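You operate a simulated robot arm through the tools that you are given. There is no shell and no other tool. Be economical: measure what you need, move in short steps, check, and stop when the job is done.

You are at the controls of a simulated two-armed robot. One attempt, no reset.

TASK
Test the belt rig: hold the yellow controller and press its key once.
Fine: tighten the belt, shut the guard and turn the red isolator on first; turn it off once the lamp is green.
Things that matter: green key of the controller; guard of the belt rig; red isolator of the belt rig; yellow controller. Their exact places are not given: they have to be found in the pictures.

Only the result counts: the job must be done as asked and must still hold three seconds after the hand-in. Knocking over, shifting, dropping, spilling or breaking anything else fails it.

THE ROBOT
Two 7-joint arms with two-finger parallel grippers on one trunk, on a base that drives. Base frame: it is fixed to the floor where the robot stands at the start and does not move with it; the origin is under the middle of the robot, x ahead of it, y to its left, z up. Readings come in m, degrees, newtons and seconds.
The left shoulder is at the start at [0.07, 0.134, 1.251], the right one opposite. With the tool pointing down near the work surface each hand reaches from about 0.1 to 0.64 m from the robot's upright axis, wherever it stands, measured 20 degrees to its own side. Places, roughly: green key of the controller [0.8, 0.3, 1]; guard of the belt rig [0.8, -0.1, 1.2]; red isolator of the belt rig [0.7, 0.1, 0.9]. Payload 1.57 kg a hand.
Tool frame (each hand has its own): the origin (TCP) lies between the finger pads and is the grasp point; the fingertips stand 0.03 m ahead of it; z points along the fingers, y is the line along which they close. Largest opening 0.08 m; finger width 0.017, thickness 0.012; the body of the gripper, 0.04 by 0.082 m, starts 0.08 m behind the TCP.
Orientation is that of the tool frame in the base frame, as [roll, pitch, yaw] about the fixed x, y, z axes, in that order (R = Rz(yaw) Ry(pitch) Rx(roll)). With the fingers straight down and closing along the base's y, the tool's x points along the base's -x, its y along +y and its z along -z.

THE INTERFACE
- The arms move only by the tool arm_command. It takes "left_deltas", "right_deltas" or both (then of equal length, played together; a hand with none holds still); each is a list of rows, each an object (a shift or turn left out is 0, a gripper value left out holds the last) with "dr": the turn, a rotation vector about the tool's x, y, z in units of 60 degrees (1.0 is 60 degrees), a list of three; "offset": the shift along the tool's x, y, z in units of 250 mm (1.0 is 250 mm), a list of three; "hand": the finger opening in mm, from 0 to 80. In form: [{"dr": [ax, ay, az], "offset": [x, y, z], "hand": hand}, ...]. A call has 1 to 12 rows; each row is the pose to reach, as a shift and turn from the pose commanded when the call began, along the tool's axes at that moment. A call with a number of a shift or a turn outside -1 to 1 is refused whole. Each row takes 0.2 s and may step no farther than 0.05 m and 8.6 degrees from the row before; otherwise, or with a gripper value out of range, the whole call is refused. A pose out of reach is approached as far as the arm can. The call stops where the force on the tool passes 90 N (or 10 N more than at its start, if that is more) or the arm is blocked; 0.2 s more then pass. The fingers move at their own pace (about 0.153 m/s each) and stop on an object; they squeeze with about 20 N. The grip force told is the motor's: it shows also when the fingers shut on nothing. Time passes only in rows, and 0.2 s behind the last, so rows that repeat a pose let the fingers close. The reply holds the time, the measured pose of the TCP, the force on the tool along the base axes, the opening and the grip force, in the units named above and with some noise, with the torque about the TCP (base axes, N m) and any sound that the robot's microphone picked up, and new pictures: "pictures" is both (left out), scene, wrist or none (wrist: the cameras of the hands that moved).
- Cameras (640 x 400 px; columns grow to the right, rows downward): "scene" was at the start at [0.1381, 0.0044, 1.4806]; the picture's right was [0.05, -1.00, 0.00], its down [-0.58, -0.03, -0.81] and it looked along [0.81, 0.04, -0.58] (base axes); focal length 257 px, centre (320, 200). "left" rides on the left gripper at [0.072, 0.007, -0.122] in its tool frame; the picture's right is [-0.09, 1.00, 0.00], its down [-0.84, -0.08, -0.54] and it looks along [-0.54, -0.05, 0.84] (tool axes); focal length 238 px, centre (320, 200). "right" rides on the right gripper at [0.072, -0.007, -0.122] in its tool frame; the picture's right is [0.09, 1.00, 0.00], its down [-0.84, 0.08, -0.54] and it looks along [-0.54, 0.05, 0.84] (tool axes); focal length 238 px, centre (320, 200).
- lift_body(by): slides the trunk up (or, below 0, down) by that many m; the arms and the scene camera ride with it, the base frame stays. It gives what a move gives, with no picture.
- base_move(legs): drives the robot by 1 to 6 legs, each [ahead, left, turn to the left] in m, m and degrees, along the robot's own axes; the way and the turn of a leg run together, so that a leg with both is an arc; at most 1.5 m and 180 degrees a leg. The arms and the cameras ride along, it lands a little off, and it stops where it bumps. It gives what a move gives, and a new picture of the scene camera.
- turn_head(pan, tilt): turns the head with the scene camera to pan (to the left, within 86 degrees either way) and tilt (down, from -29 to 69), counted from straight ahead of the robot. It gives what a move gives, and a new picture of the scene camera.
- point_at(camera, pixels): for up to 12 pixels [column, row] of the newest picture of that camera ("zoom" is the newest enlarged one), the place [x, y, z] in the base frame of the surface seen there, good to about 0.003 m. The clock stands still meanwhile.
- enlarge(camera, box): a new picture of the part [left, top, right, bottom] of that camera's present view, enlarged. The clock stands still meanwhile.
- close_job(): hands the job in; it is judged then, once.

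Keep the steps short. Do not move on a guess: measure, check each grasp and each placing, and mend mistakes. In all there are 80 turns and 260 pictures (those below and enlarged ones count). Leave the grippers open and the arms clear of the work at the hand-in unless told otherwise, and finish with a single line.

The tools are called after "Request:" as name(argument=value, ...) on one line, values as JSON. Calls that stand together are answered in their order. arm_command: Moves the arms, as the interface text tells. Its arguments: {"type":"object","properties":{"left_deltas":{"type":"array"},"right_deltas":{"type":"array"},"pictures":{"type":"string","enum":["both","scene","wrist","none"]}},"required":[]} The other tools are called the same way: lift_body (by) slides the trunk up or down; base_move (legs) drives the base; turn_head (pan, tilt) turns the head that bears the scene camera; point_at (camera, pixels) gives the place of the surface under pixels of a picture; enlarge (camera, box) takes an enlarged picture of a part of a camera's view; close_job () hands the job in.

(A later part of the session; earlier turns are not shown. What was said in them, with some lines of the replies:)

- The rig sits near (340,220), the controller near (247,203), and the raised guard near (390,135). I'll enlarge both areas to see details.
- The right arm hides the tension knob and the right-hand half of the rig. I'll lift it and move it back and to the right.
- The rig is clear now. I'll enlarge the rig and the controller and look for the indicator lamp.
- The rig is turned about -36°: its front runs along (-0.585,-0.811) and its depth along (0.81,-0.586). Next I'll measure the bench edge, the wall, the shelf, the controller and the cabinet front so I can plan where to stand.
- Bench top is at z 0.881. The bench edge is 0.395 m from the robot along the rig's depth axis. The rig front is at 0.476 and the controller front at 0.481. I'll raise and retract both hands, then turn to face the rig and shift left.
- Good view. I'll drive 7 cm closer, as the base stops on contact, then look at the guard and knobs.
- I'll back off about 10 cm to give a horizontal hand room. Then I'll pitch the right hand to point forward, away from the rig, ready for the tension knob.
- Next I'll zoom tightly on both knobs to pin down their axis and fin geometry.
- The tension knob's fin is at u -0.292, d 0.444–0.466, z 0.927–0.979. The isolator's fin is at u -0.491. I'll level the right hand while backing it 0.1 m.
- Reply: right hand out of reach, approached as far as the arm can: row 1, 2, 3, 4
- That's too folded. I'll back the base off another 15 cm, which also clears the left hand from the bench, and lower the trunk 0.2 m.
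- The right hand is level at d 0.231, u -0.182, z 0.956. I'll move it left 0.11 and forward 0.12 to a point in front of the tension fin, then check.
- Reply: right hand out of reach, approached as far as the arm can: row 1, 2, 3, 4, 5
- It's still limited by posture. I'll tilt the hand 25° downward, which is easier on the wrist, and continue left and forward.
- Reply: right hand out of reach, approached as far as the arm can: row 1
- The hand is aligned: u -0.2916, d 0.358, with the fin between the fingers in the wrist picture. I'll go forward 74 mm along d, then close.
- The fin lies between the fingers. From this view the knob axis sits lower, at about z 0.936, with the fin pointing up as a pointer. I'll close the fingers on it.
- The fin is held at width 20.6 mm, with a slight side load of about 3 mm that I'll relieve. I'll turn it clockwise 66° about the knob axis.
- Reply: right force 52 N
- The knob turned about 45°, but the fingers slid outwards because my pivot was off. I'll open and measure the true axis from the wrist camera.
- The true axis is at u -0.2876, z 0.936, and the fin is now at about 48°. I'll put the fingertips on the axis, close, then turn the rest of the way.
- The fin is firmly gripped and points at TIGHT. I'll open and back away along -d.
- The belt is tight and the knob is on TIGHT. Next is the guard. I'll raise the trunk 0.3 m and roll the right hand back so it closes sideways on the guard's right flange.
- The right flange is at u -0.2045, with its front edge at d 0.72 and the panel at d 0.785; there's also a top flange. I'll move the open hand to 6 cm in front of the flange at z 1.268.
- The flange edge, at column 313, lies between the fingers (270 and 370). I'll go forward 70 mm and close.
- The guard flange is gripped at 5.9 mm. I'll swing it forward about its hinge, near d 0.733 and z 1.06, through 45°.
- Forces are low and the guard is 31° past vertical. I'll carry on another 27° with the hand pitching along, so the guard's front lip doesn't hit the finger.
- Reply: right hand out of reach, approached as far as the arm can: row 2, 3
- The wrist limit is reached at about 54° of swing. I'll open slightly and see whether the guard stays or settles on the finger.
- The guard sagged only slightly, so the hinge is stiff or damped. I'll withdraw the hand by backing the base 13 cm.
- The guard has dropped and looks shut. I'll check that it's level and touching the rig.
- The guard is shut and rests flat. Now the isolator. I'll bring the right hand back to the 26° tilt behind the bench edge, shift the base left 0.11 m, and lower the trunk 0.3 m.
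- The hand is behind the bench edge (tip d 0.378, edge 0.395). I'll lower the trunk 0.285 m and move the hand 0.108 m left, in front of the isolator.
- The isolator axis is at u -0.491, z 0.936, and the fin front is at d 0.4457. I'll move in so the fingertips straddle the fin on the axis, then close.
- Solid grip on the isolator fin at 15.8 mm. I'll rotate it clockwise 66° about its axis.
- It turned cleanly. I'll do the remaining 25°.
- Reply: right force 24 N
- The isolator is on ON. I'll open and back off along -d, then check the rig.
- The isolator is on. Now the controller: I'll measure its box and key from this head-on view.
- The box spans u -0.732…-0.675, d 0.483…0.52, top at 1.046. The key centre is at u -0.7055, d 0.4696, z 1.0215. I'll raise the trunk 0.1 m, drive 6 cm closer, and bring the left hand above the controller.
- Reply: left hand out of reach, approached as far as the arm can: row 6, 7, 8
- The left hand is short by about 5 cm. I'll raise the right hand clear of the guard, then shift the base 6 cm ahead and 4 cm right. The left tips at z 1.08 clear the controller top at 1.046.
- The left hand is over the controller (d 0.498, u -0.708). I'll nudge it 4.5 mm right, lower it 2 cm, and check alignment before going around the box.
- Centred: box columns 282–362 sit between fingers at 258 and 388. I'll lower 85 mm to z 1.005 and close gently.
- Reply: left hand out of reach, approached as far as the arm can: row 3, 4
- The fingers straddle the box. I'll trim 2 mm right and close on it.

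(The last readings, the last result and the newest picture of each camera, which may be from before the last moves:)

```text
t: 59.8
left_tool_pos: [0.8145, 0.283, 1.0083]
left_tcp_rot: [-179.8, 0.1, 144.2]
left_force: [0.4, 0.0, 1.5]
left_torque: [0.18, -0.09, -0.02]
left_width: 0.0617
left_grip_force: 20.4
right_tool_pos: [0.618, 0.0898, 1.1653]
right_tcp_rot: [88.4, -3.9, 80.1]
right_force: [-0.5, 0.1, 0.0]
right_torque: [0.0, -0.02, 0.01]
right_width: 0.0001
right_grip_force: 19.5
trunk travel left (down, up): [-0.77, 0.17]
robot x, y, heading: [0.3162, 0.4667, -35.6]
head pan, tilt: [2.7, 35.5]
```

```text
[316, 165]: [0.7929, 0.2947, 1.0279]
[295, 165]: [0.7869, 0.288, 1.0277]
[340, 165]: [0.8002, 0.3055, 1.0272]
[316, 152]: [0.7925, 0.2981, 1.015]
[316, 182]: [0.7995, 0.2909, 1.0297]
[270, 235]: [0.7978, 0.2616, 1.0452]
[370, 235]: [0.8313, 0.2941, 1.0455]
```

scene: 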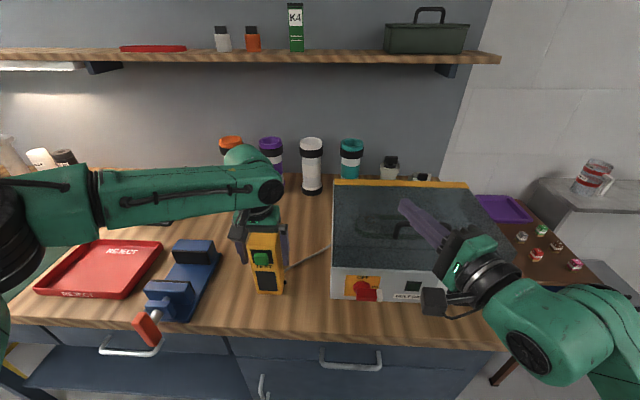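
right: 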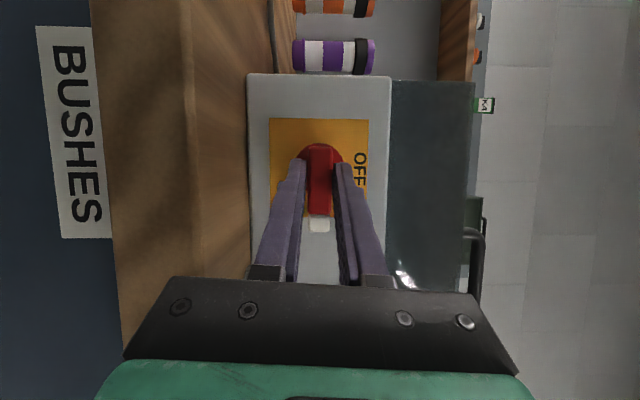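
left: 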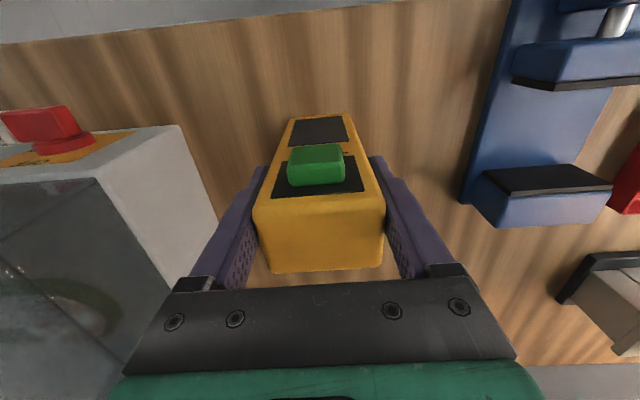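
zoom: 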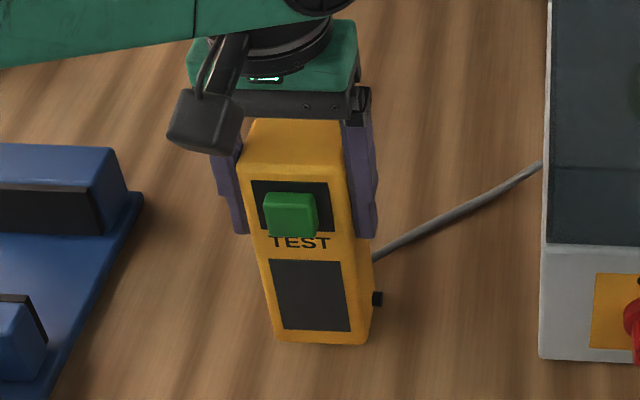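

The controller is held with 20 N at 61.7 mm. Key front is at d 0.4705, u -0.704, z 1.021. I'll bring the right hand, fingers closed, back and down to z 1.02, then left in front of the key, below the left wrist camera.

Request:
arm_command(right_deltas=[{"offset": [0.02, -0.11, -0.1], "hand": 0}, {"offset": [0.04, -0.23, -0.18]}, {"offset": [0.06, -0.35, -0.24]}, {"offset": [0.08, -0.47, -0.28]}, {"offset": [0.098, -0.578, -0.301]}, {"offset": [0.098, -0.578, -0.301]}], pictures="none")

Request:
arm_command(right_deltas=[{"offset": [0.13, -0.01, 0.063], "hand": 0}, {"offset": [0.26, -0.021, 0.126]}, {"offset": [0.39, -0.032, 0.19]}, {"offset": [0.52, -0.043, 0.252]}, {"offset": [0.65, -0.053, 0.315]}, {"offset": [0.65, -0.053, 0.315]}], pictures="both")

```text
t: 61.2
left_tool_pos: [0.8139, 0.2812, 1.0076]
left_tcp_rot: [180.0, 0.2, 144.2]
left_force: [-1.1, 0.0, 0.0]
left_torque: [0.12, 0.07, 0.02]
left_width: 0.0615
left_grip_force: 19.9
right_tool_pos: [0.553, 0.1335, 1.0216]
right_tcp_rot: [88.5, -3.9, 79.9]
right_force: [0.0, 1.5, 0.3]
right_torque: [0.04, 0.02, 0.01]
right_width: 0.0
right_grip_force: 20.4
trunk travel left (down, up): [-0.77, 0.17]
robot x, y, heading: [0.315, 0.4686, -35.5]
head pan, tilt: [2.7, 35.5]
```

```text
t: 62.6
left_tool_pos: [0.8152, 0.2814, 1.0075]
left_tcp_rot: [-179.9, 0.2, 144.4]
left_force: [0.2, 0.5, 0.0]
left_torque: [0.15, -0.17, 0.0]
left_width: 0.0621
left_grip_force: 20.1
right_tool_pos: [0.661, 0.2813, 1.0205]
right_tcp_rot: [88.3, -3.8, 80.1]
right_force: [0.3, -0.4, -0.7]
right_torque: [-0.01, 0.01, 0.02]
right_width: 0.0001
right_grip_force: 20.1
trunk travel left (down, up): [-0.77, 0.17]
robot x, y, heading: [0.3175, 0.4691, -35.5]
head pan, tilt: [2.7, 35.5]
```

scene: 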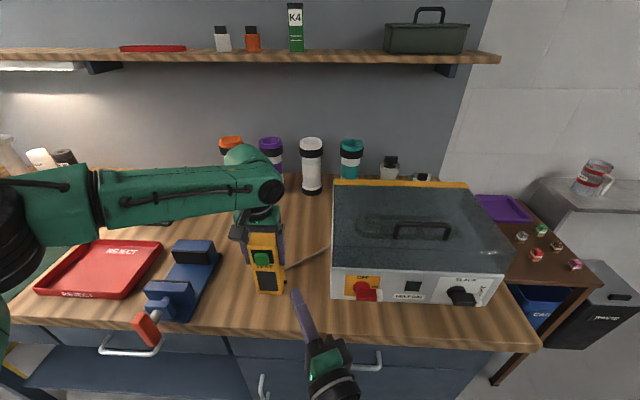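
right: 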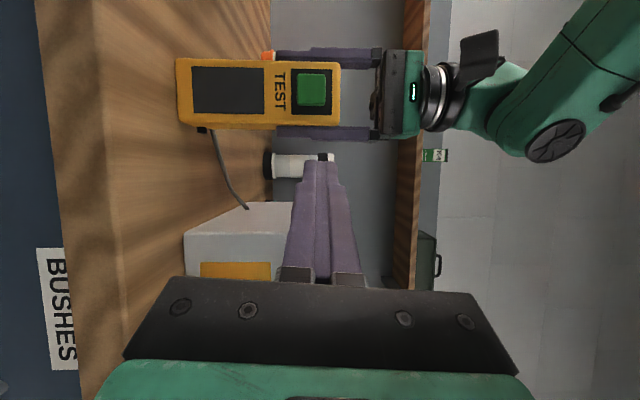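

Next I'll go left 84 mm, then forward to about 14 mm short of the key.

Request:
arm_command(right_deltas=[{"offset": [0.15, -0.012, 0.073], "hand": 0}, {"offset": [0.301, -0.025, 0.146]}, {"offset": [0.255, -0.025, 0.243]}, {"offset": [0.208, -0.025, 0.339]}, {"offset": [0.208, -0.025, 0.339]}], pictures="both")

Request:
enlarge(camera="scene", box=[210, 200, 330, 310])

```text
t: 63.6
left_tool_pos: [0.8136, 0.2807, 1.0086]
left_tcp_rot: [-179.7, 0.2, 144.2]
left_force: [0.6, -0.8, 0.4]
left_torque: [-0.02, -0.1, -0.01]
left_width: 0.0619
left_grip_force: 20.3
right_tool_pos: [0.7287, 0.3254, 0.9727]
right_tcp_rot: [92.4, 2.6, 83.2]
right_force: [-0.2, -0.4, -0.1]
right_torque: [0.01, 0.01, 0.0]
right_width: 0.0002
right_grip_force: 20.6
trunk travel left (down, up): [-0.77, 0.17]
robot x, y, heading: [0.3138, 0.468, -35.7]
head pan, tilt: [2.7, 35.5]
stopped in row 5 (right hand): the arm was blocked; the commanded pose is now the measured one
```

scene: 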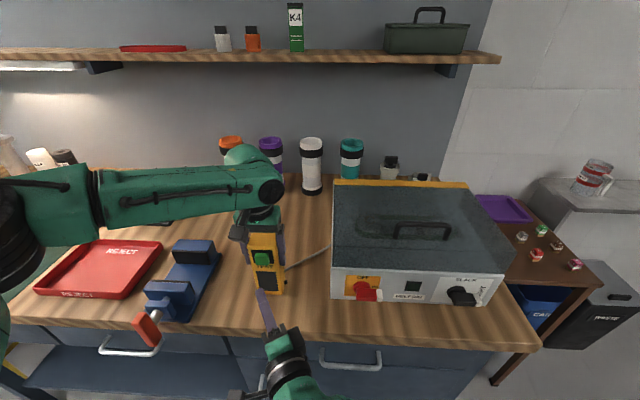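
right: 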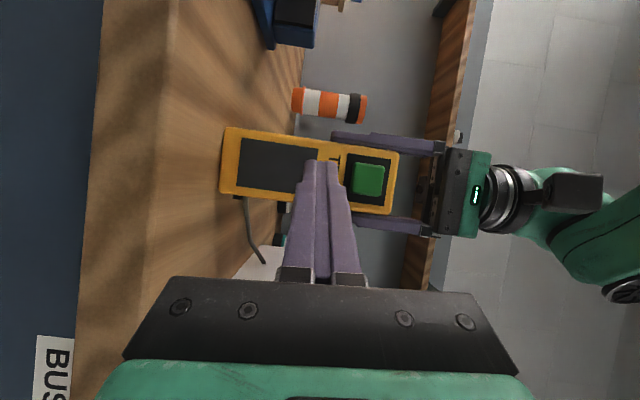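

```text
3.64 times, centred on (270, 255) of scene
```

zoom: 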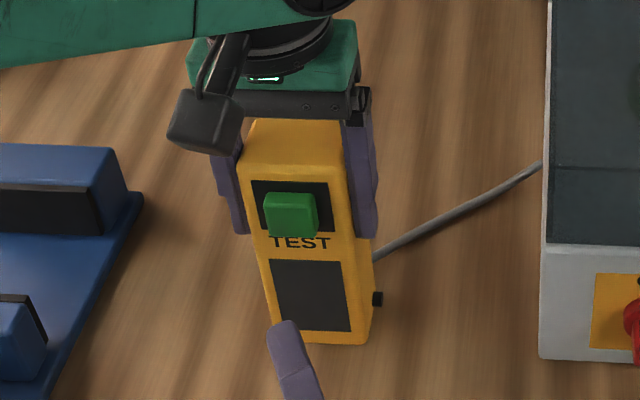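

The arm got deflected: it's at z 0.973 with no external force, so an arm limit. I'll try raising it straight up 48 mm from here.

Request:
arm_command(right_deltas=[{"offset": [0, 0.07, 0], "hand": 0}, {"offset": [0, 0.14, 0]}, {"offset": [0, 0.194, 0]}, {"offset": [0, 0.194, 0]}], pictures="none")

```text
t: 64.8
left_tool_pos: [0.8154, 0.2816, 1.0077]
left_tcp_rot: [-179.8, 0.2, 144.3]
left_force: [0.1, 0.8, -0.1]
left_torque: [0.03, -0.12, -0.01]
left_width: 0.0618
left_grip_force: 20.1
right_tool_pos: [0.7176, 0.3301, 0.9866]
right_tcp_rot: [95.2, 9.2, 86.3]
right_force: [0.0, 0.6, 0.1]
right_torque: [-0.03, -0.01, 0.0]
right_width: 0.0004
right_grip_force: 20.4
trunk travel left (down, up): [-0.77, 0.17]
robot x, y, heading: [0.3124, 0.4707, -35.6]
head pan, tilt: [2.7, 35.5]
stopped in row 4 (right hand): the arm was blocked; the commanded pose is now the measured one
```

It's a posture limit from the wrist being too folded. Pointing the right hand more to the left, about 60° off the rig's depth axis, puts the wrist farther out. I'll back away to the right and yaw it.

Request:
arm_command(right_deltas=[{"offset": [-0.1, 0.03, -0.04], "dr": [0, 0, 0], "hand": 0}, {"offset": [-0.17, 0.07, -0.052], "dr": [-0.04, 0.119, 0.027]}, {"offset": [-0.17, 0.106, -0.052], "dr": [-0.08, 0.238, 0.054]}, {"offset": [-0.17, 0.106, -0.052], "dr": [-0.12, 0.356, 0.08]}, {"offset": [-0.17, 0.106, -0.052], "dr": [-0.16, 0.475, 0.107]}, {"offset": [-0.17, 0.106, -0.052], "dr": [-0.16, 0.475, 0.107]}], pictures="both")

```text
t: 66.2
left_tool_pos: [0.8138, 0.2825, 1.0077]
left_tcp_rot: [-179.9, 0.2, 144.2]
left_force: [0.1, 0.4, 0.0]
left_torque: [0.01, -0.06, 0.01]
left_width: 0.062
left_grip_force: 19.8
right_tool_pos: [0.7059, 0.2923, 1.0207]
right_tcp_rot: [88.0, 1.6, 114.4]
right_force: [-0.1, 0.1, 0.9]
right_torque: [-0.04, 0.03, 0.0]
right_width: 0.0001
right_grip_force: 19.6
trunk travel left (down, up): [-0.77, 0.17]
robot x, y, heading: [0.3161, 0.4666, -35.6]
head pan, tilt: [2.7, 35.5]
```

scene: 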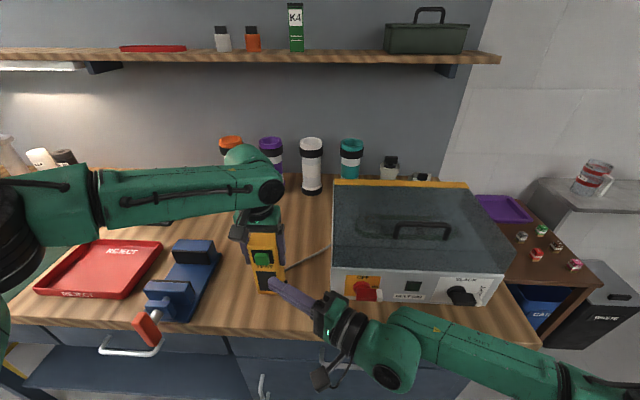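
right: 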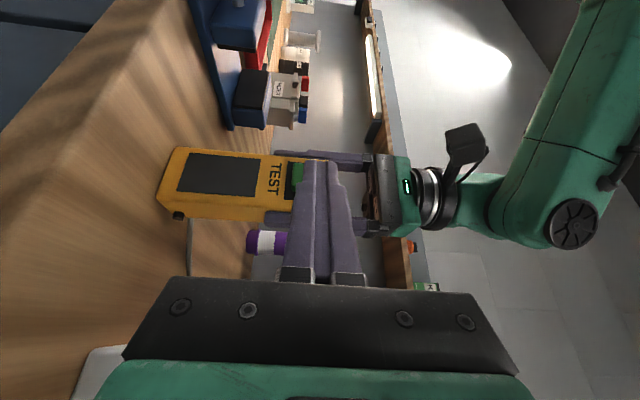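

Reachable now. I'll move the fingertip to about 12 mm in front of the key.

Request:
arm_command(right_deltas=[{"offset": [-0.027, 0, 0.09], "hand": 0}, {"offset": [-0.0555, 0, 0.18]}, {"offset": [-0.0555, 0, 0.18]}], pictures="both")

Request:
enlarge(camera="scene", box=[210, 200, 330, 310])

Request:
enlarge(camera="left", box=[240, 90, 400, 220])

```text
t: 67.0
left_tool_pos: [0.8138, 0.2817, 1.0081]
left_tcp_rot: [-179.9, 0.2, 144.3]
left_force: [-0.1, -0.2, 0.7]
left_torque: [0.04, -0.15, 0.02]
left_width: 0.0618
left_grip_force: 19.7
right_tool_pos: [0.7521, 0.2985, 1.0236]
right_tcp_rot: [88.0, 1.5, 114.4]
right_force: [0.2, -0.4, -0.3]
right_torque: [0.0, 0.0, -0.01]
right_width: 0.0
right_grip_force: 20.3
trunk travel left (down, up): [-0.77, 0.17]
robot x, y, heading: [0.3137, 0.4695, -35.5]
head pan, tilt: [2.7, 35.5]
```

scene: 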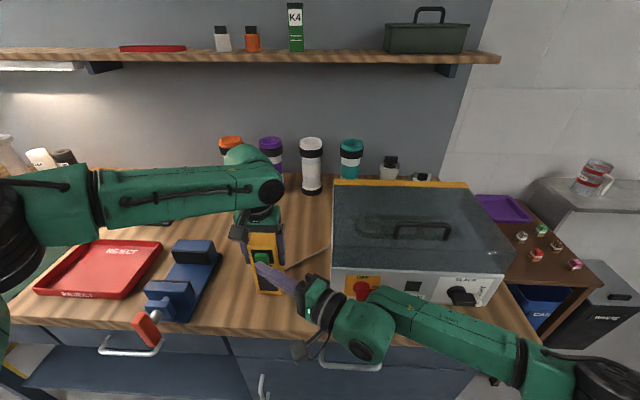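
right: 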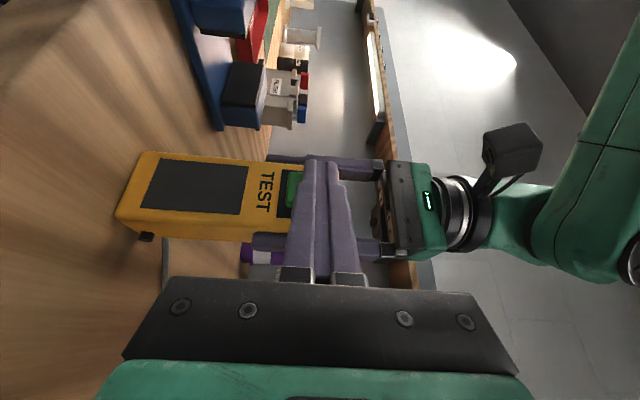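

```text
3.64 times, centred on (270, 255) of scene
```

zoom: 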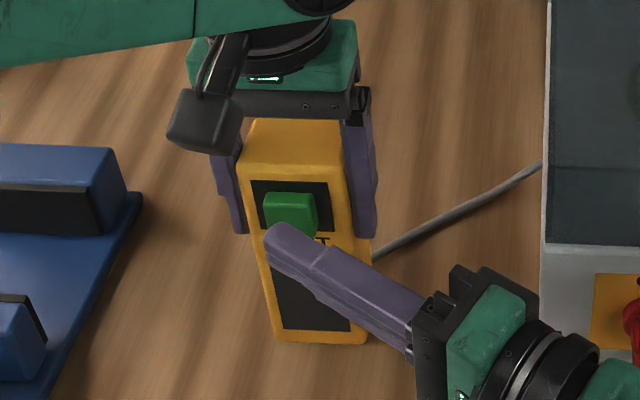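

```text
3.08 times, centred on (320, 155) of left
```

zoom: 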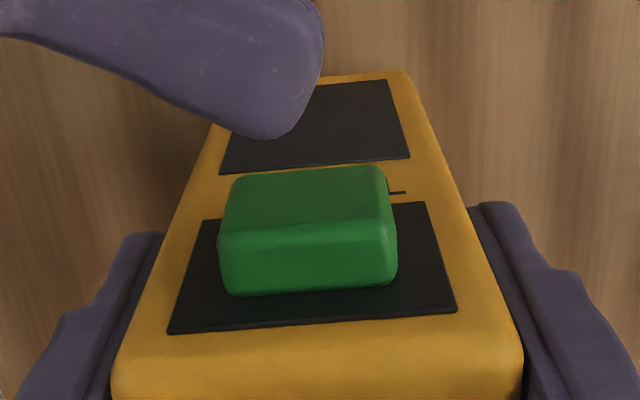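

The fingertip is right in front of the key. I'll press 19 mm along d in small rows.

Request:
arm_command(right_deltas=[{"offset": [-0.028, 0, 0.016], "hand": 0}, {"offset": [-0.042, 0, 0.024]}, {"offset": [-0.055, 0, 0.032]}, {"offset": [-0.066, 0, 0.038]}, {"offset": [-0.066, 0, 0.038]}], pictures="scene")

Request:
enlarge(camera="left", box=[240, 90, 400, 220])

Request:
enlarge(camera="scene", box=[240, 200, 500, 320])

```text
t: 68.2
left_tool_pos: [0.8153, 0.2813, 1.0072]
left_tcp_rot: [-179.9, 0.3, 144.2]
left_force: [11.8, -7.9, -2.4]
left_torque: [0.2, 0.06, -0.04]
left_width: 0.0621
left_grip_force: 19.7
right_tool_pos: [0.7671, 0.2891, 1.0245]
right_tcp_rot: [88.0, 1.5, 114.7]
right_force: [-10.8, 7.8, 4.0]
right_torque: [-0.06, -0.08, 0.29]
right_width: 0.0
right_grip_force: 19.6
trunk travel left (down, up): [-0.77, 0.17]
robot x, y, heading: [0.3111, 0.4687, -35.8]
head pan, tilt: [2.7, 35.5]
heard: click
```

scene: 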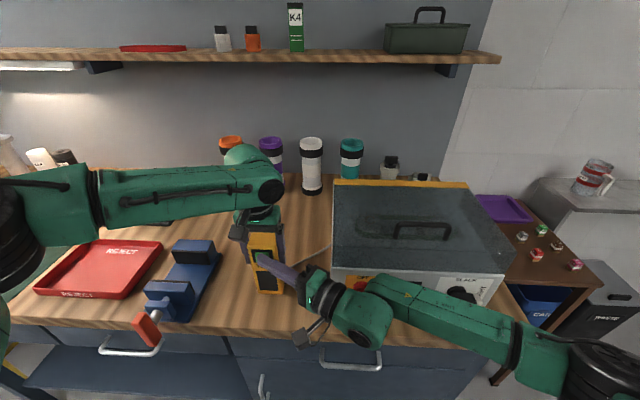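

```text
3.08 times, centred on (320, 155) of left
```

zoom: 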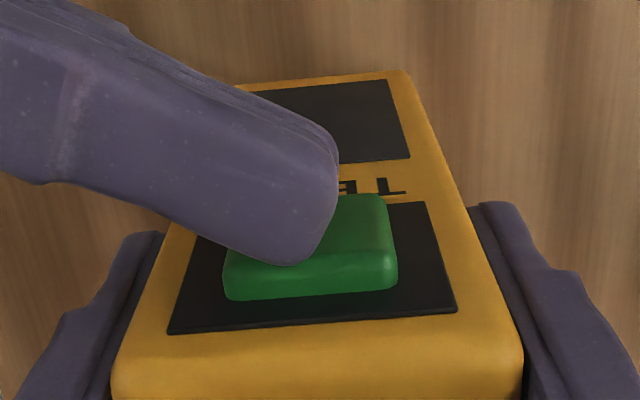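

```text
2.46 times, centred on (370, 260) of scene
```

zoom: 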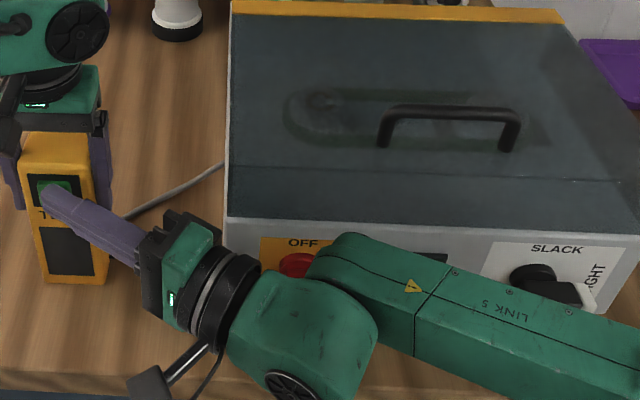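

A click was heard, so the key is pressed once. I'll withdraw the finger straight back, then to the right, keep holding the controller, and look at the lamp.

Request:
arm_command(right_deltas=[{"offset": [0.08, 0, -0.046], "hand": 0}, {"offset": [0.17, 0, -0.1]}, {"offset": [0.17, 0, -0.2]}, {"offset": [0.17, 0, -0.35]}], pictures="scene")

Request:
enlarge(camera="scene", box=[240, 200, 500, 320])

```text
t: 69.2
left_tool_pos: [0.813, 0.2827, 1.0082]
left_tcp_rot: [-179.9, 0.3, 144.2]
left_force: [-0.9, -0.8, -0.9]
left_torque: [0.0, -0.04, -0.04]
left_width: 0.0621
left_grip_force: 20.0
right_tool_pos: [0.6685, 0.2913, 1.0209]
right_tcp_rot: [87.9, 1.4, 114.5]
right_force: [-0.7, 0.3, -0.2]
right_torque: [0.0, -0.01, -0.01]
right_width: 0.0
right_grip_force: 20.0
trunk travel left (down, up): [-0.77, 0.17]
robot x, y, heading: [0.3135, 0.469, -35.7]
head pan, tilt: [2.7, 35.5]
```

scene: 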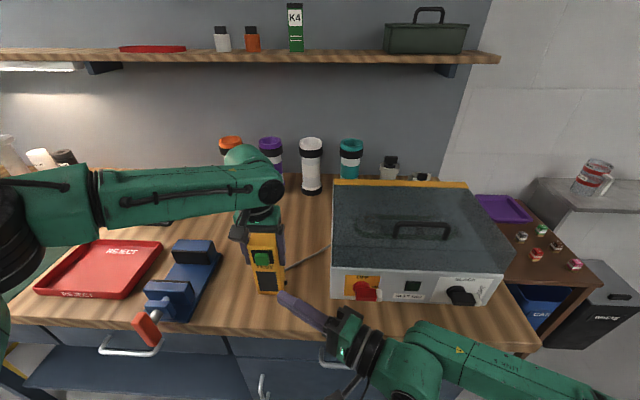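

```text
2.46 times, centred on (370, 260) of scene
```

zoom: 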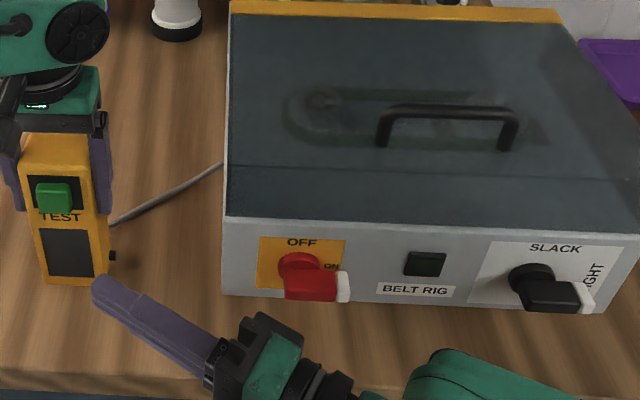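

The lamp is still dark, and the test may need time to run. I'll wait about 2.5 s and look again.

Request:
arm_command(right_deltas=[{"hand": 0}, {"hand": 0}, {"hand": 0}, {"hand": 0}, {"hand": 0}, {"hand": 0}, {"hand": 0}, {"hand": 0}, {"hand": 0}, {"hand": 0}, {"hand": 0}, {"hand": 0}], pictures="none")

Request:
enlarge(camera="scene", box=[320, 180, 520, 310])

```text
t: 71.8
left_tool_pos: [0.8134, 0.2818, 1.0074]
left_tcp_rot: [-179.8, 0.1, 144.3]
left_force: [0.4, 0.7, -0.1]
left_torque: [0.05, -0.12, -0.01]
left_width: 0.0619
left_grip_force: 19.9
right_tool_pos: [0.6709, 0.2917, 1.0217]
right_tcp_rot: [88.1, 1.5, 114.5]
right_force: [0.1, 0.4, 0.9]
right_torque: [0.02, -0.01, 0.01]
right_width: 0.0
right_grip_force: 20.4
trunk travel left (down, up): [-0.77, 0.17]
robot x, y, heading: [0.3152, 0.4663, -35.8]
head pan, tilt: [2.7, 35.5]
```

```text
3.08 times, centred on (420, 245) of scene
```

zoom: 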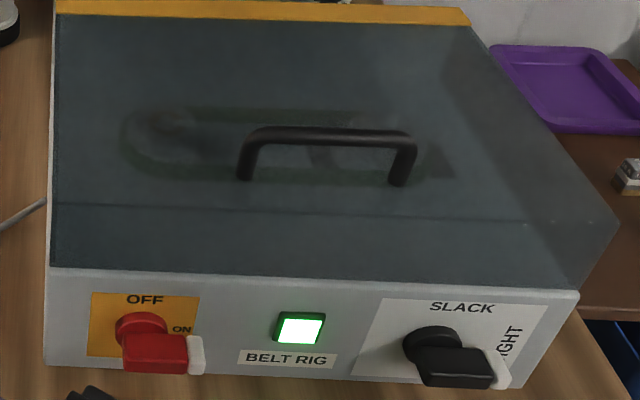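

The lamp is green. Now to turn the isolator off. First I'll release the controller (it stands on the bench), lift the left hand straight up, then bring it back.

Request:
arm_command(left_deltas=[{"hand": 70}, {"hand": 80}, {"hand": 80}, {"offset": [0, 0, -0.15]}, {"offset": [0, 0, -0.3]}, {"offset": [0, 0, -0.45]}, {"offset": [0.15, 0, -0.45]}, {"offset": [0.3, 0, -0.45]}, {"offset": [0.45, 0.1, -0.45]}, {"offset": [0.6, 0.2, -0.45]}, {"offset": [0.75, 0.3, -0.45]}], pictures="scene")

```text
t: 74.2
left_tool_pos: [0.7046, 0.4537, 1.1181]
left_tcp_rot: [-179.8, 0.2, 144.2]
left_force: [-0.4, 0.7, 0.4]
left_torque: [-0.03, 0.0, 0.03]
left_width: 0.0801
left_grip_force: 0.1
right_tool_pos: [0.6701, 0.2928, 1.0219]
right_tcp_rot: [88.0, 1.8, 114.5]
right_force: [-0.5, 0.4, 0.1]
right_torque: [0.01, 0.0, -0.04]
right_width: 0.0001
right_grip_force: 19.7
trunk travel left (down, up): [-0.77, 0.17]
robot x, y, heading: [0.3129, 0.4719, -35.4]
head pan, tilt: [2.7, 35.5]
```

scene: 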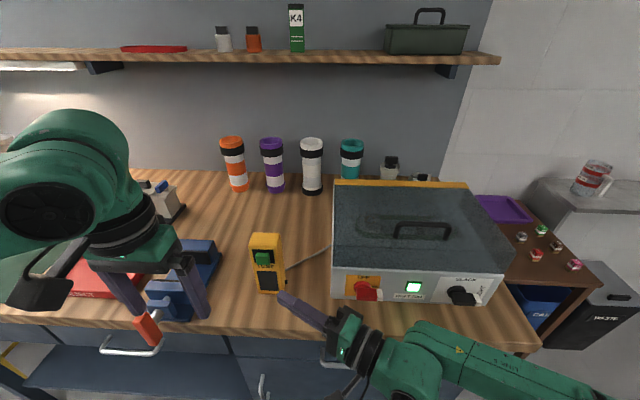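

The controller stands undisturbed. I'll return the base to where the isolator turn worked and lower the trunk 0.12 m.

Request:
base_move(legs=[[-0.112, 0.037, 0]])

Request:
lift_body(by=-0.12)

Request:
arm_command(right_deltas=[{"offset": [-0.126, 0.027, -0.101], "dr": [0, -0.115, 0], "hand": 30}, {"offset": [-0.252, 0.054, -0.202], "dr": [0, -0.23, 0], "hand": 60}, {"offset": [-0.378, 0.082, -0.303], "dr": [0, -0.345, 0]}, {"offset": [-0.504, 0.109, -0.404], "dr": [0, -0.46, 0]}, {"offset": [-0.629, 0.136, -0.505], "dr": [0, -0.577, 0]}, {"offset": [-0.629, 0.136, -0.505], "dr": [0, -0.577, 0]}], pictures="both")

```text
t: 75.5
left_tool_pos: [0.6375, 0.5479, 1.1177]
left_tcp_rot: [-180.0, 0.1, 144.2]
left_force: [-1.2, 0.6, -0.2]
left_torque: [-0.01, 0.01, -0.03]
left_width: 0.0801
left_grip_force: 0.0
right_tool_pos: [0.6004, 0.3875, 1.021]
right_tcp_rot: [88.0, 1.5, 114.5]
right_force: [0.8, -1.0, 0.8]
right_torque: [0.03, -0.05, 0.03]
right_width: 0.0002
right_grip_force: 19.9
trunk travel left (down, up): [-0.77, 0.17]
robot x, y, heading: [0.2465, 0.5642, -35.9]
head pan, tilt: [2.7, 35.5]
```

scene: 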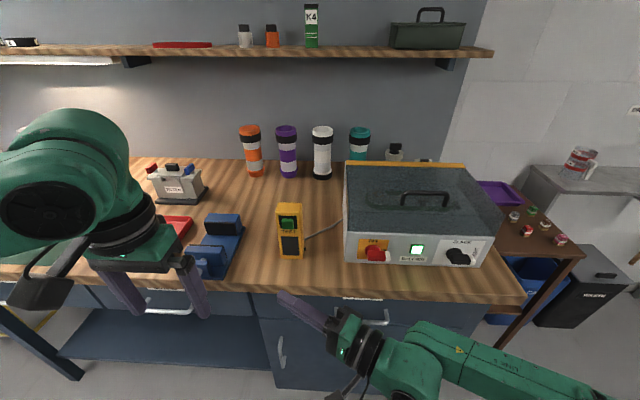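

```text
t: 77.0
left_tool_pos: [0.6363, 0.5481, 0.9988]
left_tcp_rot: [-179.9, 0.2, 144.3]
left_force: [0.2, 0.1, 0.0]
left_torque: [0.0, -0.01, -0.04]
left_width: 0.0798
left_grip_force: 0.1
right_tool_pos: [0.5995, 0.3861, 0.9008]
right_tcp_rot: [88.0, 1.5, 114.4]
right_force: [-0.1, 0.0, -0.2]
right_torque: [0.01, 0.02, -0.03]
right_width: 0.0002
right_grip_force: 20.0
trunk travel left (down, up): [-0.65, 0.29]
robot x, y, heading: [0.2432, 0.5612, -35.8]
head pan, tilt: [2.7, 35.5]
```

```text
t: 78.4
left_tool_pos: [0.6365, 0.5485, 0.998]
left_tcp_rot: [-180.0, 0.1, 144.2]
left_force: [0.0, -0.6, 0.3]
left_torque: [-0.03, 0.01, -0.02]
left_width: 0.0801
left_grip_force: 0.0
right_tool_pos: [0.5491, 0.1904, 0.9351]
right_tcp_rot: [87.4, 0.1, 79.8]
right_force: [-0.7, -0.3, -0.2]
right_torque: [-0.01, 0.0, -0.02]
right_width: 0.0599
right_grip_force: 0.0
trunk travel left (down, up): [-0.65, 0.29]
robot x, y, heading: [0.2444, 0.5656, -35.8]
head pan, tilt: [2.7, 35.5]
```

scene: 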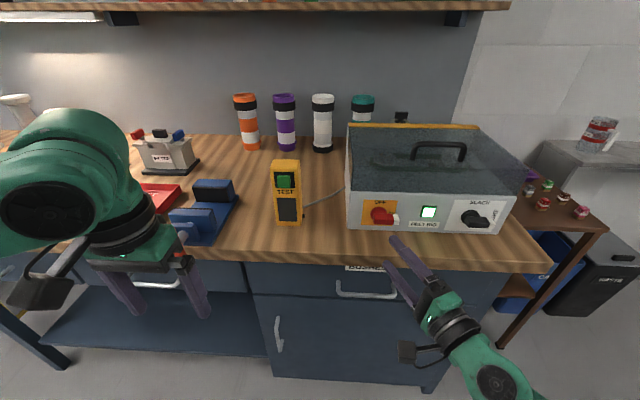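
right: 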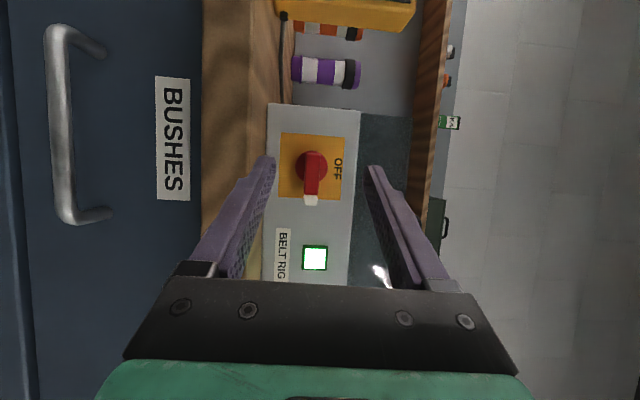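

Same pose as after the ON turn. I'll move in to the earlier grip point and close on the fin.

Request:
arm_command(right_deltas=[{"offset": [-0.053, -0.005, 0.122], "hand": 60}, {"offset": [-0.107, -0.01, 0.244]}, {"offset": [-0.16, -0.016, 0.366]}, {"offset": [-0.16, -0.016, 0.366]}, {"offset": [-0.16, -0.016, 0.366], "hand": 5}, {"offset": [-0.16, -0.016, 0.366], "hand": 5}, {"offset": [-0.16, -0.016, 0.366], "hand": 5}], pictures="wrist")

```text
t: 80.0
left_tool_pos: [0.6358, 0.5485, 0.9978]
left_tcp_rot: [-179.9, 0.2, 144.2]
left_force: [0.6, -0.3, 0.9]
left_torque: [0.01, -0.04, -0.02]
left_width: 0.0799
left_grip_force: 0.1
right_tool_pos: [0.6325, 0.1375, 0.9339]
right_tcp_rot: [87.5, 0.0, 79.9]
right_force: [-1.0, 0.1, -3.9]
right_torque: [0.05, 0.72, 0.16]
right_width: 0.0164
right_grip_force: 31.8
trunk travel left (down, up): [-0.65, 0.29]
robot x, y, heading: [0.2404, 0.5662, -35.8]
head pan, tilt: [2.7, 35.5]
```

right: 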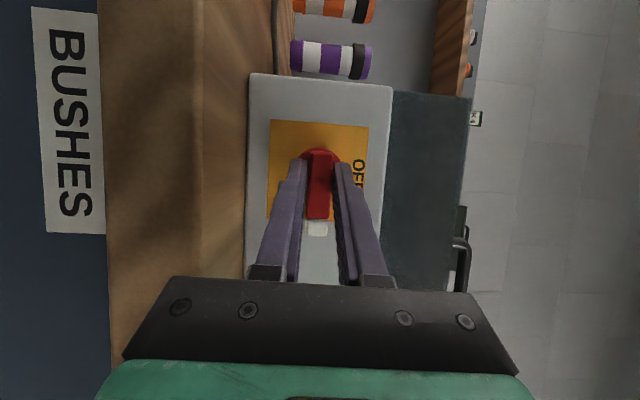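

Gripped at 16.4 mm. I'll rotate counter-clockwise 66°.

Request:
arm_command(right_deltas=[{"offset": [0, 0.0056, 0], "dr": [0.0594, 0.0056, -0.124], "hand": 5}, {"offset": [0, 0.011, 0], "dr": [0.1188, 0.0112, -0.248]}, {"offset": [0, 0.017, 0.001], "dr": [0.1782, 0.0168, -0.372]}, {"offset": [0.0014, 0.022, 0.0017], "dr": [0.2376, 0.0224, -0.496]}, {"offset": [0.004, 0.027, 0.003], "dr": [0.297, 0.028, -0.62]}, {"offset": [0.007, 0.032, 0.0047], "dr": [0.3564, 0.0336, -0.744]}, {"offset": [0.01, 0.036, 0.0065], "dr": [0.4158, 0.039, -0.868]}, {"offset": [0.014, 0.04, 0.0085], "dr": [0.475, 0.045, -0.992]}], pictures="wrist")

```text
t: 81.4
left_tool_pos: [0.6361, 0.5494, 0.9986]
left_tcp_rot: [-179.8, 0.0, 144.2]
left_force: [0.4, -0.9, -0.4]
left_torque: [0.06, 0.12, 0.01]
left_width: 0.0802
left_grip_force: 0.1
right_tool_pos: [0.6444, 0.139, 0.9076]
right_tcp_rot: [115.3, 39.8, 94.6]
right_force: [-12.2, 10.2, -1.8]
right_torque: [-0.02, 0.05, 0.55]
right_width: 0.0062
right_grip_force: 0.8
right hand out of reach, approached as far as the arm can: row 6
trunk travel left (down, up): [-0.65, 0.29]
robot x, y, heading: [0.2435, 0.5644, -35.8]
head pan, tilt: [2.7, 35.5]
stopped in row 6 (right hand): the force on the tool passed its limit at 131 N (the readings are from after the stop); the commanded pose is now the measured one
```

right: 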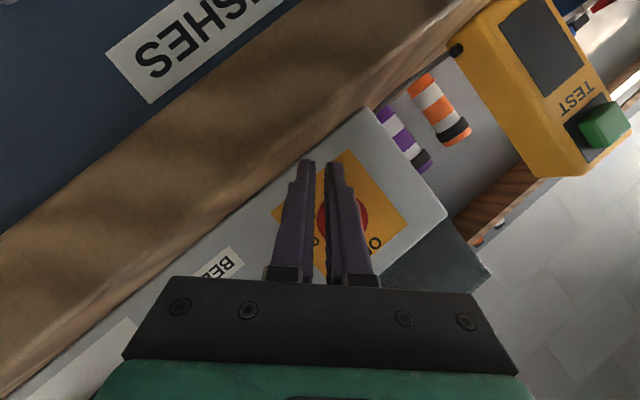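

The arm hit its limit mid-turn and slipped off with a force spike. I'll back straight out along -d without opening, then inspect.

Request:
arm_command(right_deltas=[{"offset": [0.053, 0.005, -0.092]}, {"offset": [0.106, 0.01, -0.185]}, {"offset": [0.159, 0.016, -0.277]}], pictures="both")

Request:
enlarge(camera="scene", box=[330, 120, 530, 250])

Request:
point_at(camera="zoom", pixels=[[60, 265], [60, 330], [560, 355], [300, 310]])

```text
t: 82.3
left_tool_pos: [0.6339, 0.5512, 0.9985]
left_tcp_rot: [180.0, 0.3, 144.5]
left_force: [0.4, 0.6, 0.7]
left_torque: [0.04, -0.04, 0.04]
left_width: 0.0798
left_grip_force: 0.2
right_tool_pos: [0.6109, 0.1451, 0.9002]
right_tcp_rot: [109.1, 41.1, 90.6]
right_force: [4.9, 0.9, 5.6]
right_torque: [0.01, -0.31, 0.09]
right_width: 0.0
right_grip_force: 0.1
right hand out of reach, approached as far as the arm can: row 1, 2, 3
trunk travel left (down, up): [-0.65, 0.29]
robot x, y, heading: [0.246, 0.5638, -35.8]
head pan, tilt: [2.7, 35.5]
stopped in row 3 (right hand): the force on the tool passed its limit at 91 N (the readings are from after the stop); the commanded pose is now the measured one
```

scene: 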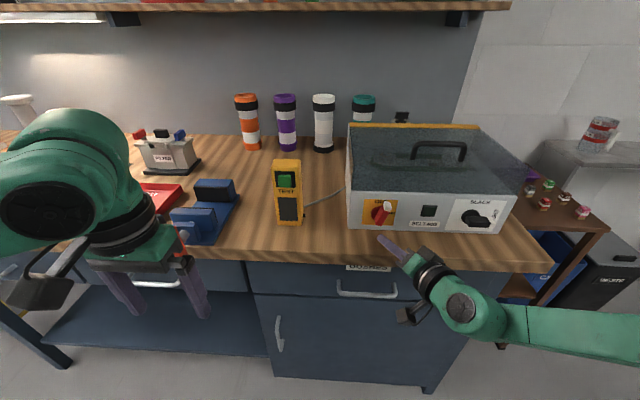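
right: 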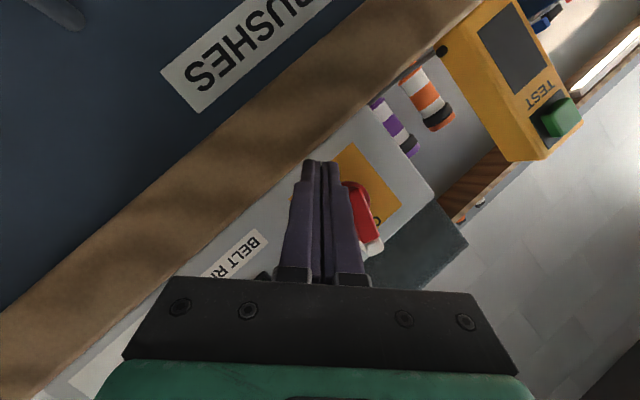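

```text
3.08 times, centred on (430, 185) of scene
```

zoom: 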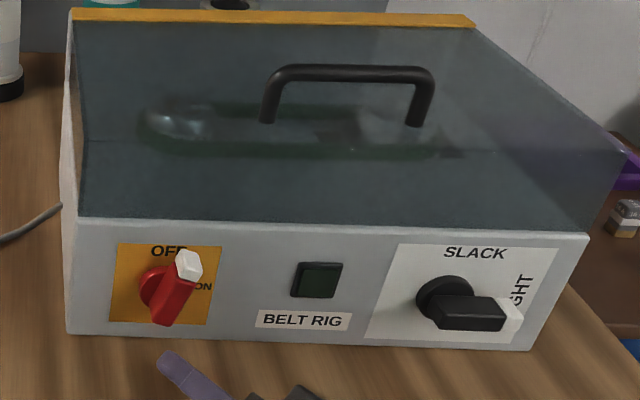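

```text
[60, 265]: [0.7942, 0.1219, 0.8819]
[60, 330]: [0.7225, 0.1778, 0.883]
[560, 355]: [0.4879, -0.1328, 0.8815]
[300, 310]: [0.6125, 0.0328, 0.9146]
```

The rig hasn't moved. The isolator is back to about 25° from OFF and the lamp is out. The finger had dipped to the bench, so I'll lift it 5 cm and look again.

Request:
arm_command(right_deltas=[{"offset": [-0.065, 0.071, -0.025], "hand": 0}, {"offset": [-0.131, 0.142, -0.049]}, {"offset": [-0.131, 0.142, -0.049]}], pictures="wrist")

```text
t: 83.1
left_tool_pos: [0.6305, 0.5486, 1.0003]
left_tcp_rot: [179.8, 0.3, 144.3]
left_force: [0.5, 0.1, 0.0]
left_torque: [-0.02, 0.02, 0.02]
left_width: 0.0798
left_grip_force: 0.1
right_tool_pos: [0.6129, 0.1309, 0.9298]
right_tcp_rot: [110.1, 40.3, 91.7]
right_force: [-44.0, 8.3, -33.3]
right_torque: [-0.06, 1.12, 0.37]
right_width: 0.0
right_grip_force: 20.1
right hand out of reach, approached as far as the arm can: row 1, 2, 3
trunk travel left (down, up): [-0.65, 0.29]
robot x, y, heading: [0.2408, 0.5641, -35.5]
head pan, tilt: [2.7, 35.5]
```

right: 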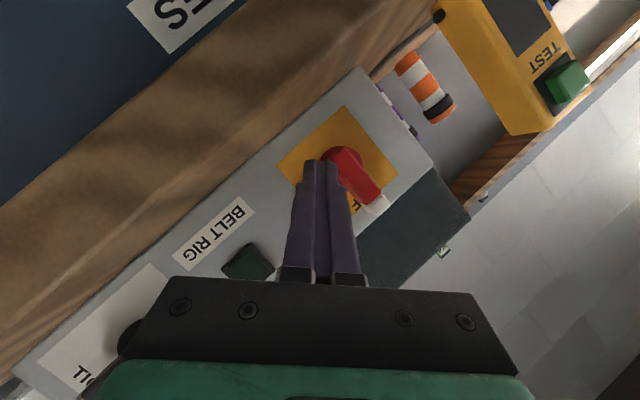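

The finger is pressing against the knob and the arm is near its limit. I'll pull straight back by driving the base 12 cm backwards.

Request:
base_move(legs=[[-0.12, 0, 0]])

Request:
enlarge(camera="scene", box=[320, 110, 500, 230])

```text
t: 84.4
left_tool_pos: [0.5376, 0.6218, 0.9987]
left_tcp_rot: [-180.0, 0.2, 144.5]
left_force: [-0.4, -0.3, 0.2]
left_torque: [-0.01, -0.04, 0.0]
left_width: 0.0798
left_grip_force: 0.1
right_tool_pos: [0.525, 0.2011, 0.9378]
right_tcp_rot: [108.8, 40.9, 90.9]
right_force: [0.2, -0.6, -0.5]
right_torque: [0.0, 0.02, -0.01]
right_width: 0.0
right_grip_force: 19.6
trunk travel left (down, up): [-0.65, 0.29]
robot x, y, heading: [0.1488, 0.6322, -35.5]
head pan, tilt: [2.7, 35.5]
```

scene: 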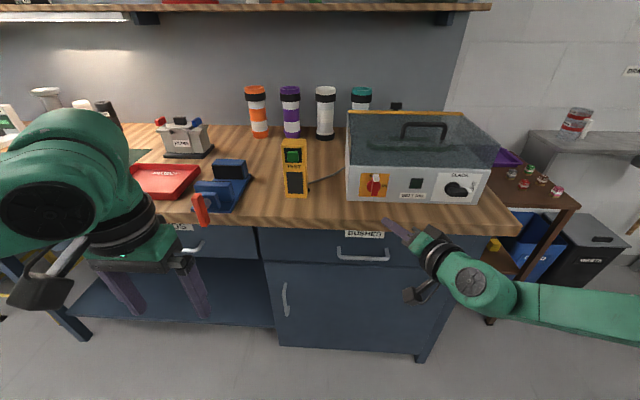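

```text
3.33 times, centred on (410, 170) of scene
```

zoom: 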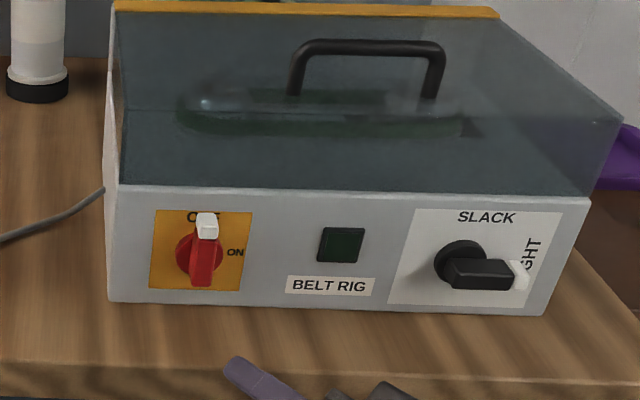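

Request:
enlarge(camera="scene", box=[350, 160, 400, 210])

Request:
point_at(camera="zoom", pixels=[[315, 130], [300, 290], [335, 200], [305, 230], [325, 180]])

```text
8.00 times, centred on (375, 185) of scene
```

zoom: 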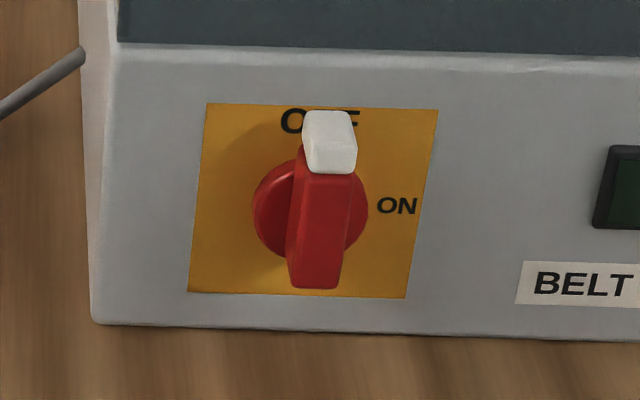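

```text
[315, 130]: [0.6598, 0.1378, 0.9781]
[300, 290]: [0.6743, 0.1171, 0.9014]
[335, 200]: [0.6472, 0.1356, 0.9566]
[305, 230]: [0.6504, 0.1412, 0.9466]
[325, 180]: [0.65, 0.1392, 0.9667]
```

The fin is upright within about 1° of OFF, parallel to the label's edges; the lamp is out, the guard shut, the belt tight and the controller standing. I'll open the right hand and back off.

Request:
base_move(legs=[[-0.1, 0, 0]])

Request:
arm_command(right_deltas=[{"hand": 80}, {"hand": 80}, {"hand": 80}], left_deltas=[{"hand": 80}, {"hand": 80}, {"hand": 80}], pictures="scene")

Request:
enlarge(camera="scene", box=[260, 80, 500, 220])

```text
t: 85.5
left_tool_pos: [0.4559, 0.68, 0.9982]
left_tcp_rot: [-179.9, 0.2, 144.5]
left_force: [-0.9, 0.7, -0.7]
left_torque: [0.0, -0.02, -0.02]
left_width: 0.0801
left_grip_force: 0.1
right_tool_pos: [0.4431, 0.2594, 0.9386]
right_tcp_rot: [108.8, 40.9, 90.9]
right_force: [0.2, 0.7, -0.3]
right_torque: [0.03, 0.03, 0.0]
right_width: 0.0
right_grip_force: 20.1
trunk travel left (down, up): [-0.65, 0.29]
robot x, y, heading: [0.0644, 0.6945, -35.3]
head pan, tilt: [2.7, 35.5]
```

scene: 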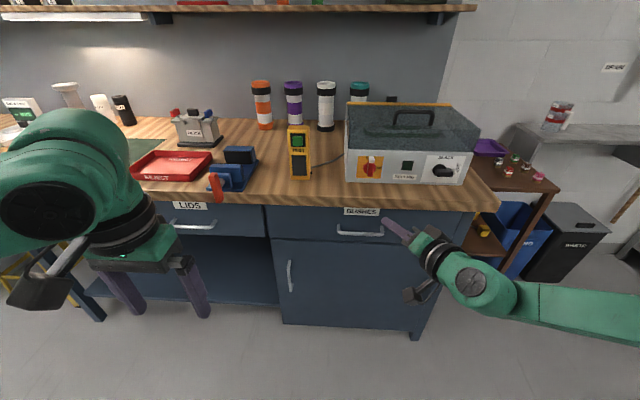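

```text
t: 86.3
left_tool_pos: [0.4559, 0.6786, 0.9984]
left_tcp_rot: [-179.9, 0.2, 144.5]
left_force: [-0.7, -0.8, -0.4]
left_torque: [0.03, 0.0, -0.02]
left_width: 0.08
left_grip_force: 0.1
right_tool_pos: [0.4422, 0.2597, 0.9393]
right_tcp_rot: [108.7, 40.9, 90.9]
right_force: [0.9, 1.1, 0.2]
right_torque: [0.02, 0.05, 0.01]
right_width: 0.0798
right_grip_force: 0.0
trunk travel left (down, up): [-0.65, 0.29]
robot x, y, heading: [0.062, 0.6924, -35.5]
head pan, tilt: [2.7, 35.5]
```

scene: 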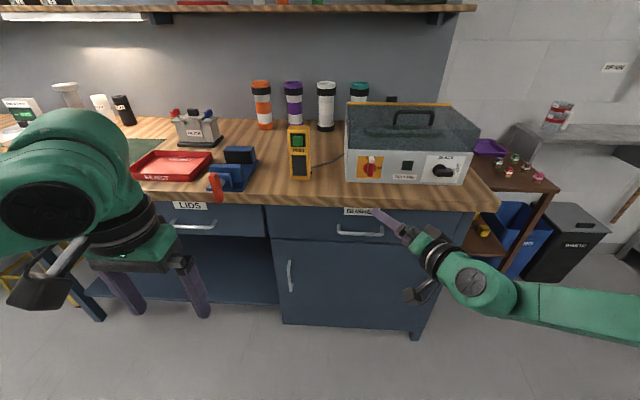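

```text
2.67 times, centred on (380, 150) of scene
```

zoom: 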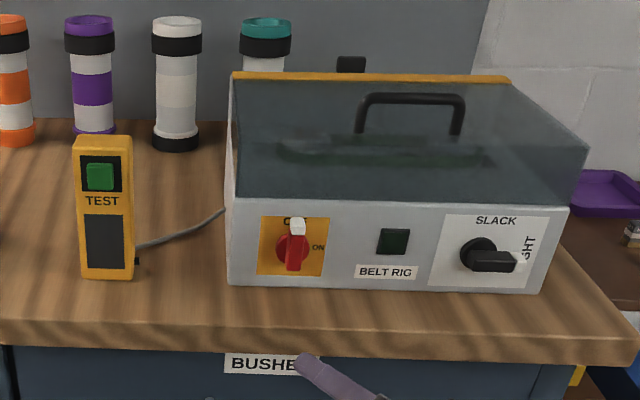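

I'll make one closer check of the isolator angle.

Request:
enlarge(camera="scene", box=[352, 145, 392, 185])

```text
10.00 times, centred on (372, 165) of scene
```

zoom: 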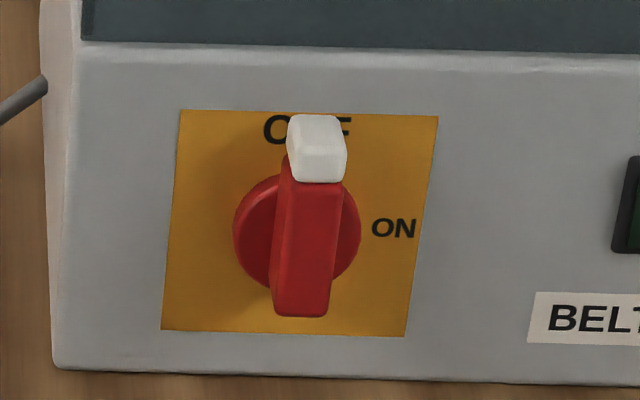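

The fin's edges lean 6.5° in the picture, matching the label's perspective (4.7–8.6°), so it's at OFF. Everything is in place and I'm handing in.

Request:
close_job()

```text
The job is handed in.
```

The test is done: with the belt tightened, guard shut and isolator on, I held the controller and pressed its key once; the lamp went green, and the isolator is back at OFF after slipping from the grip partway through that last turn.
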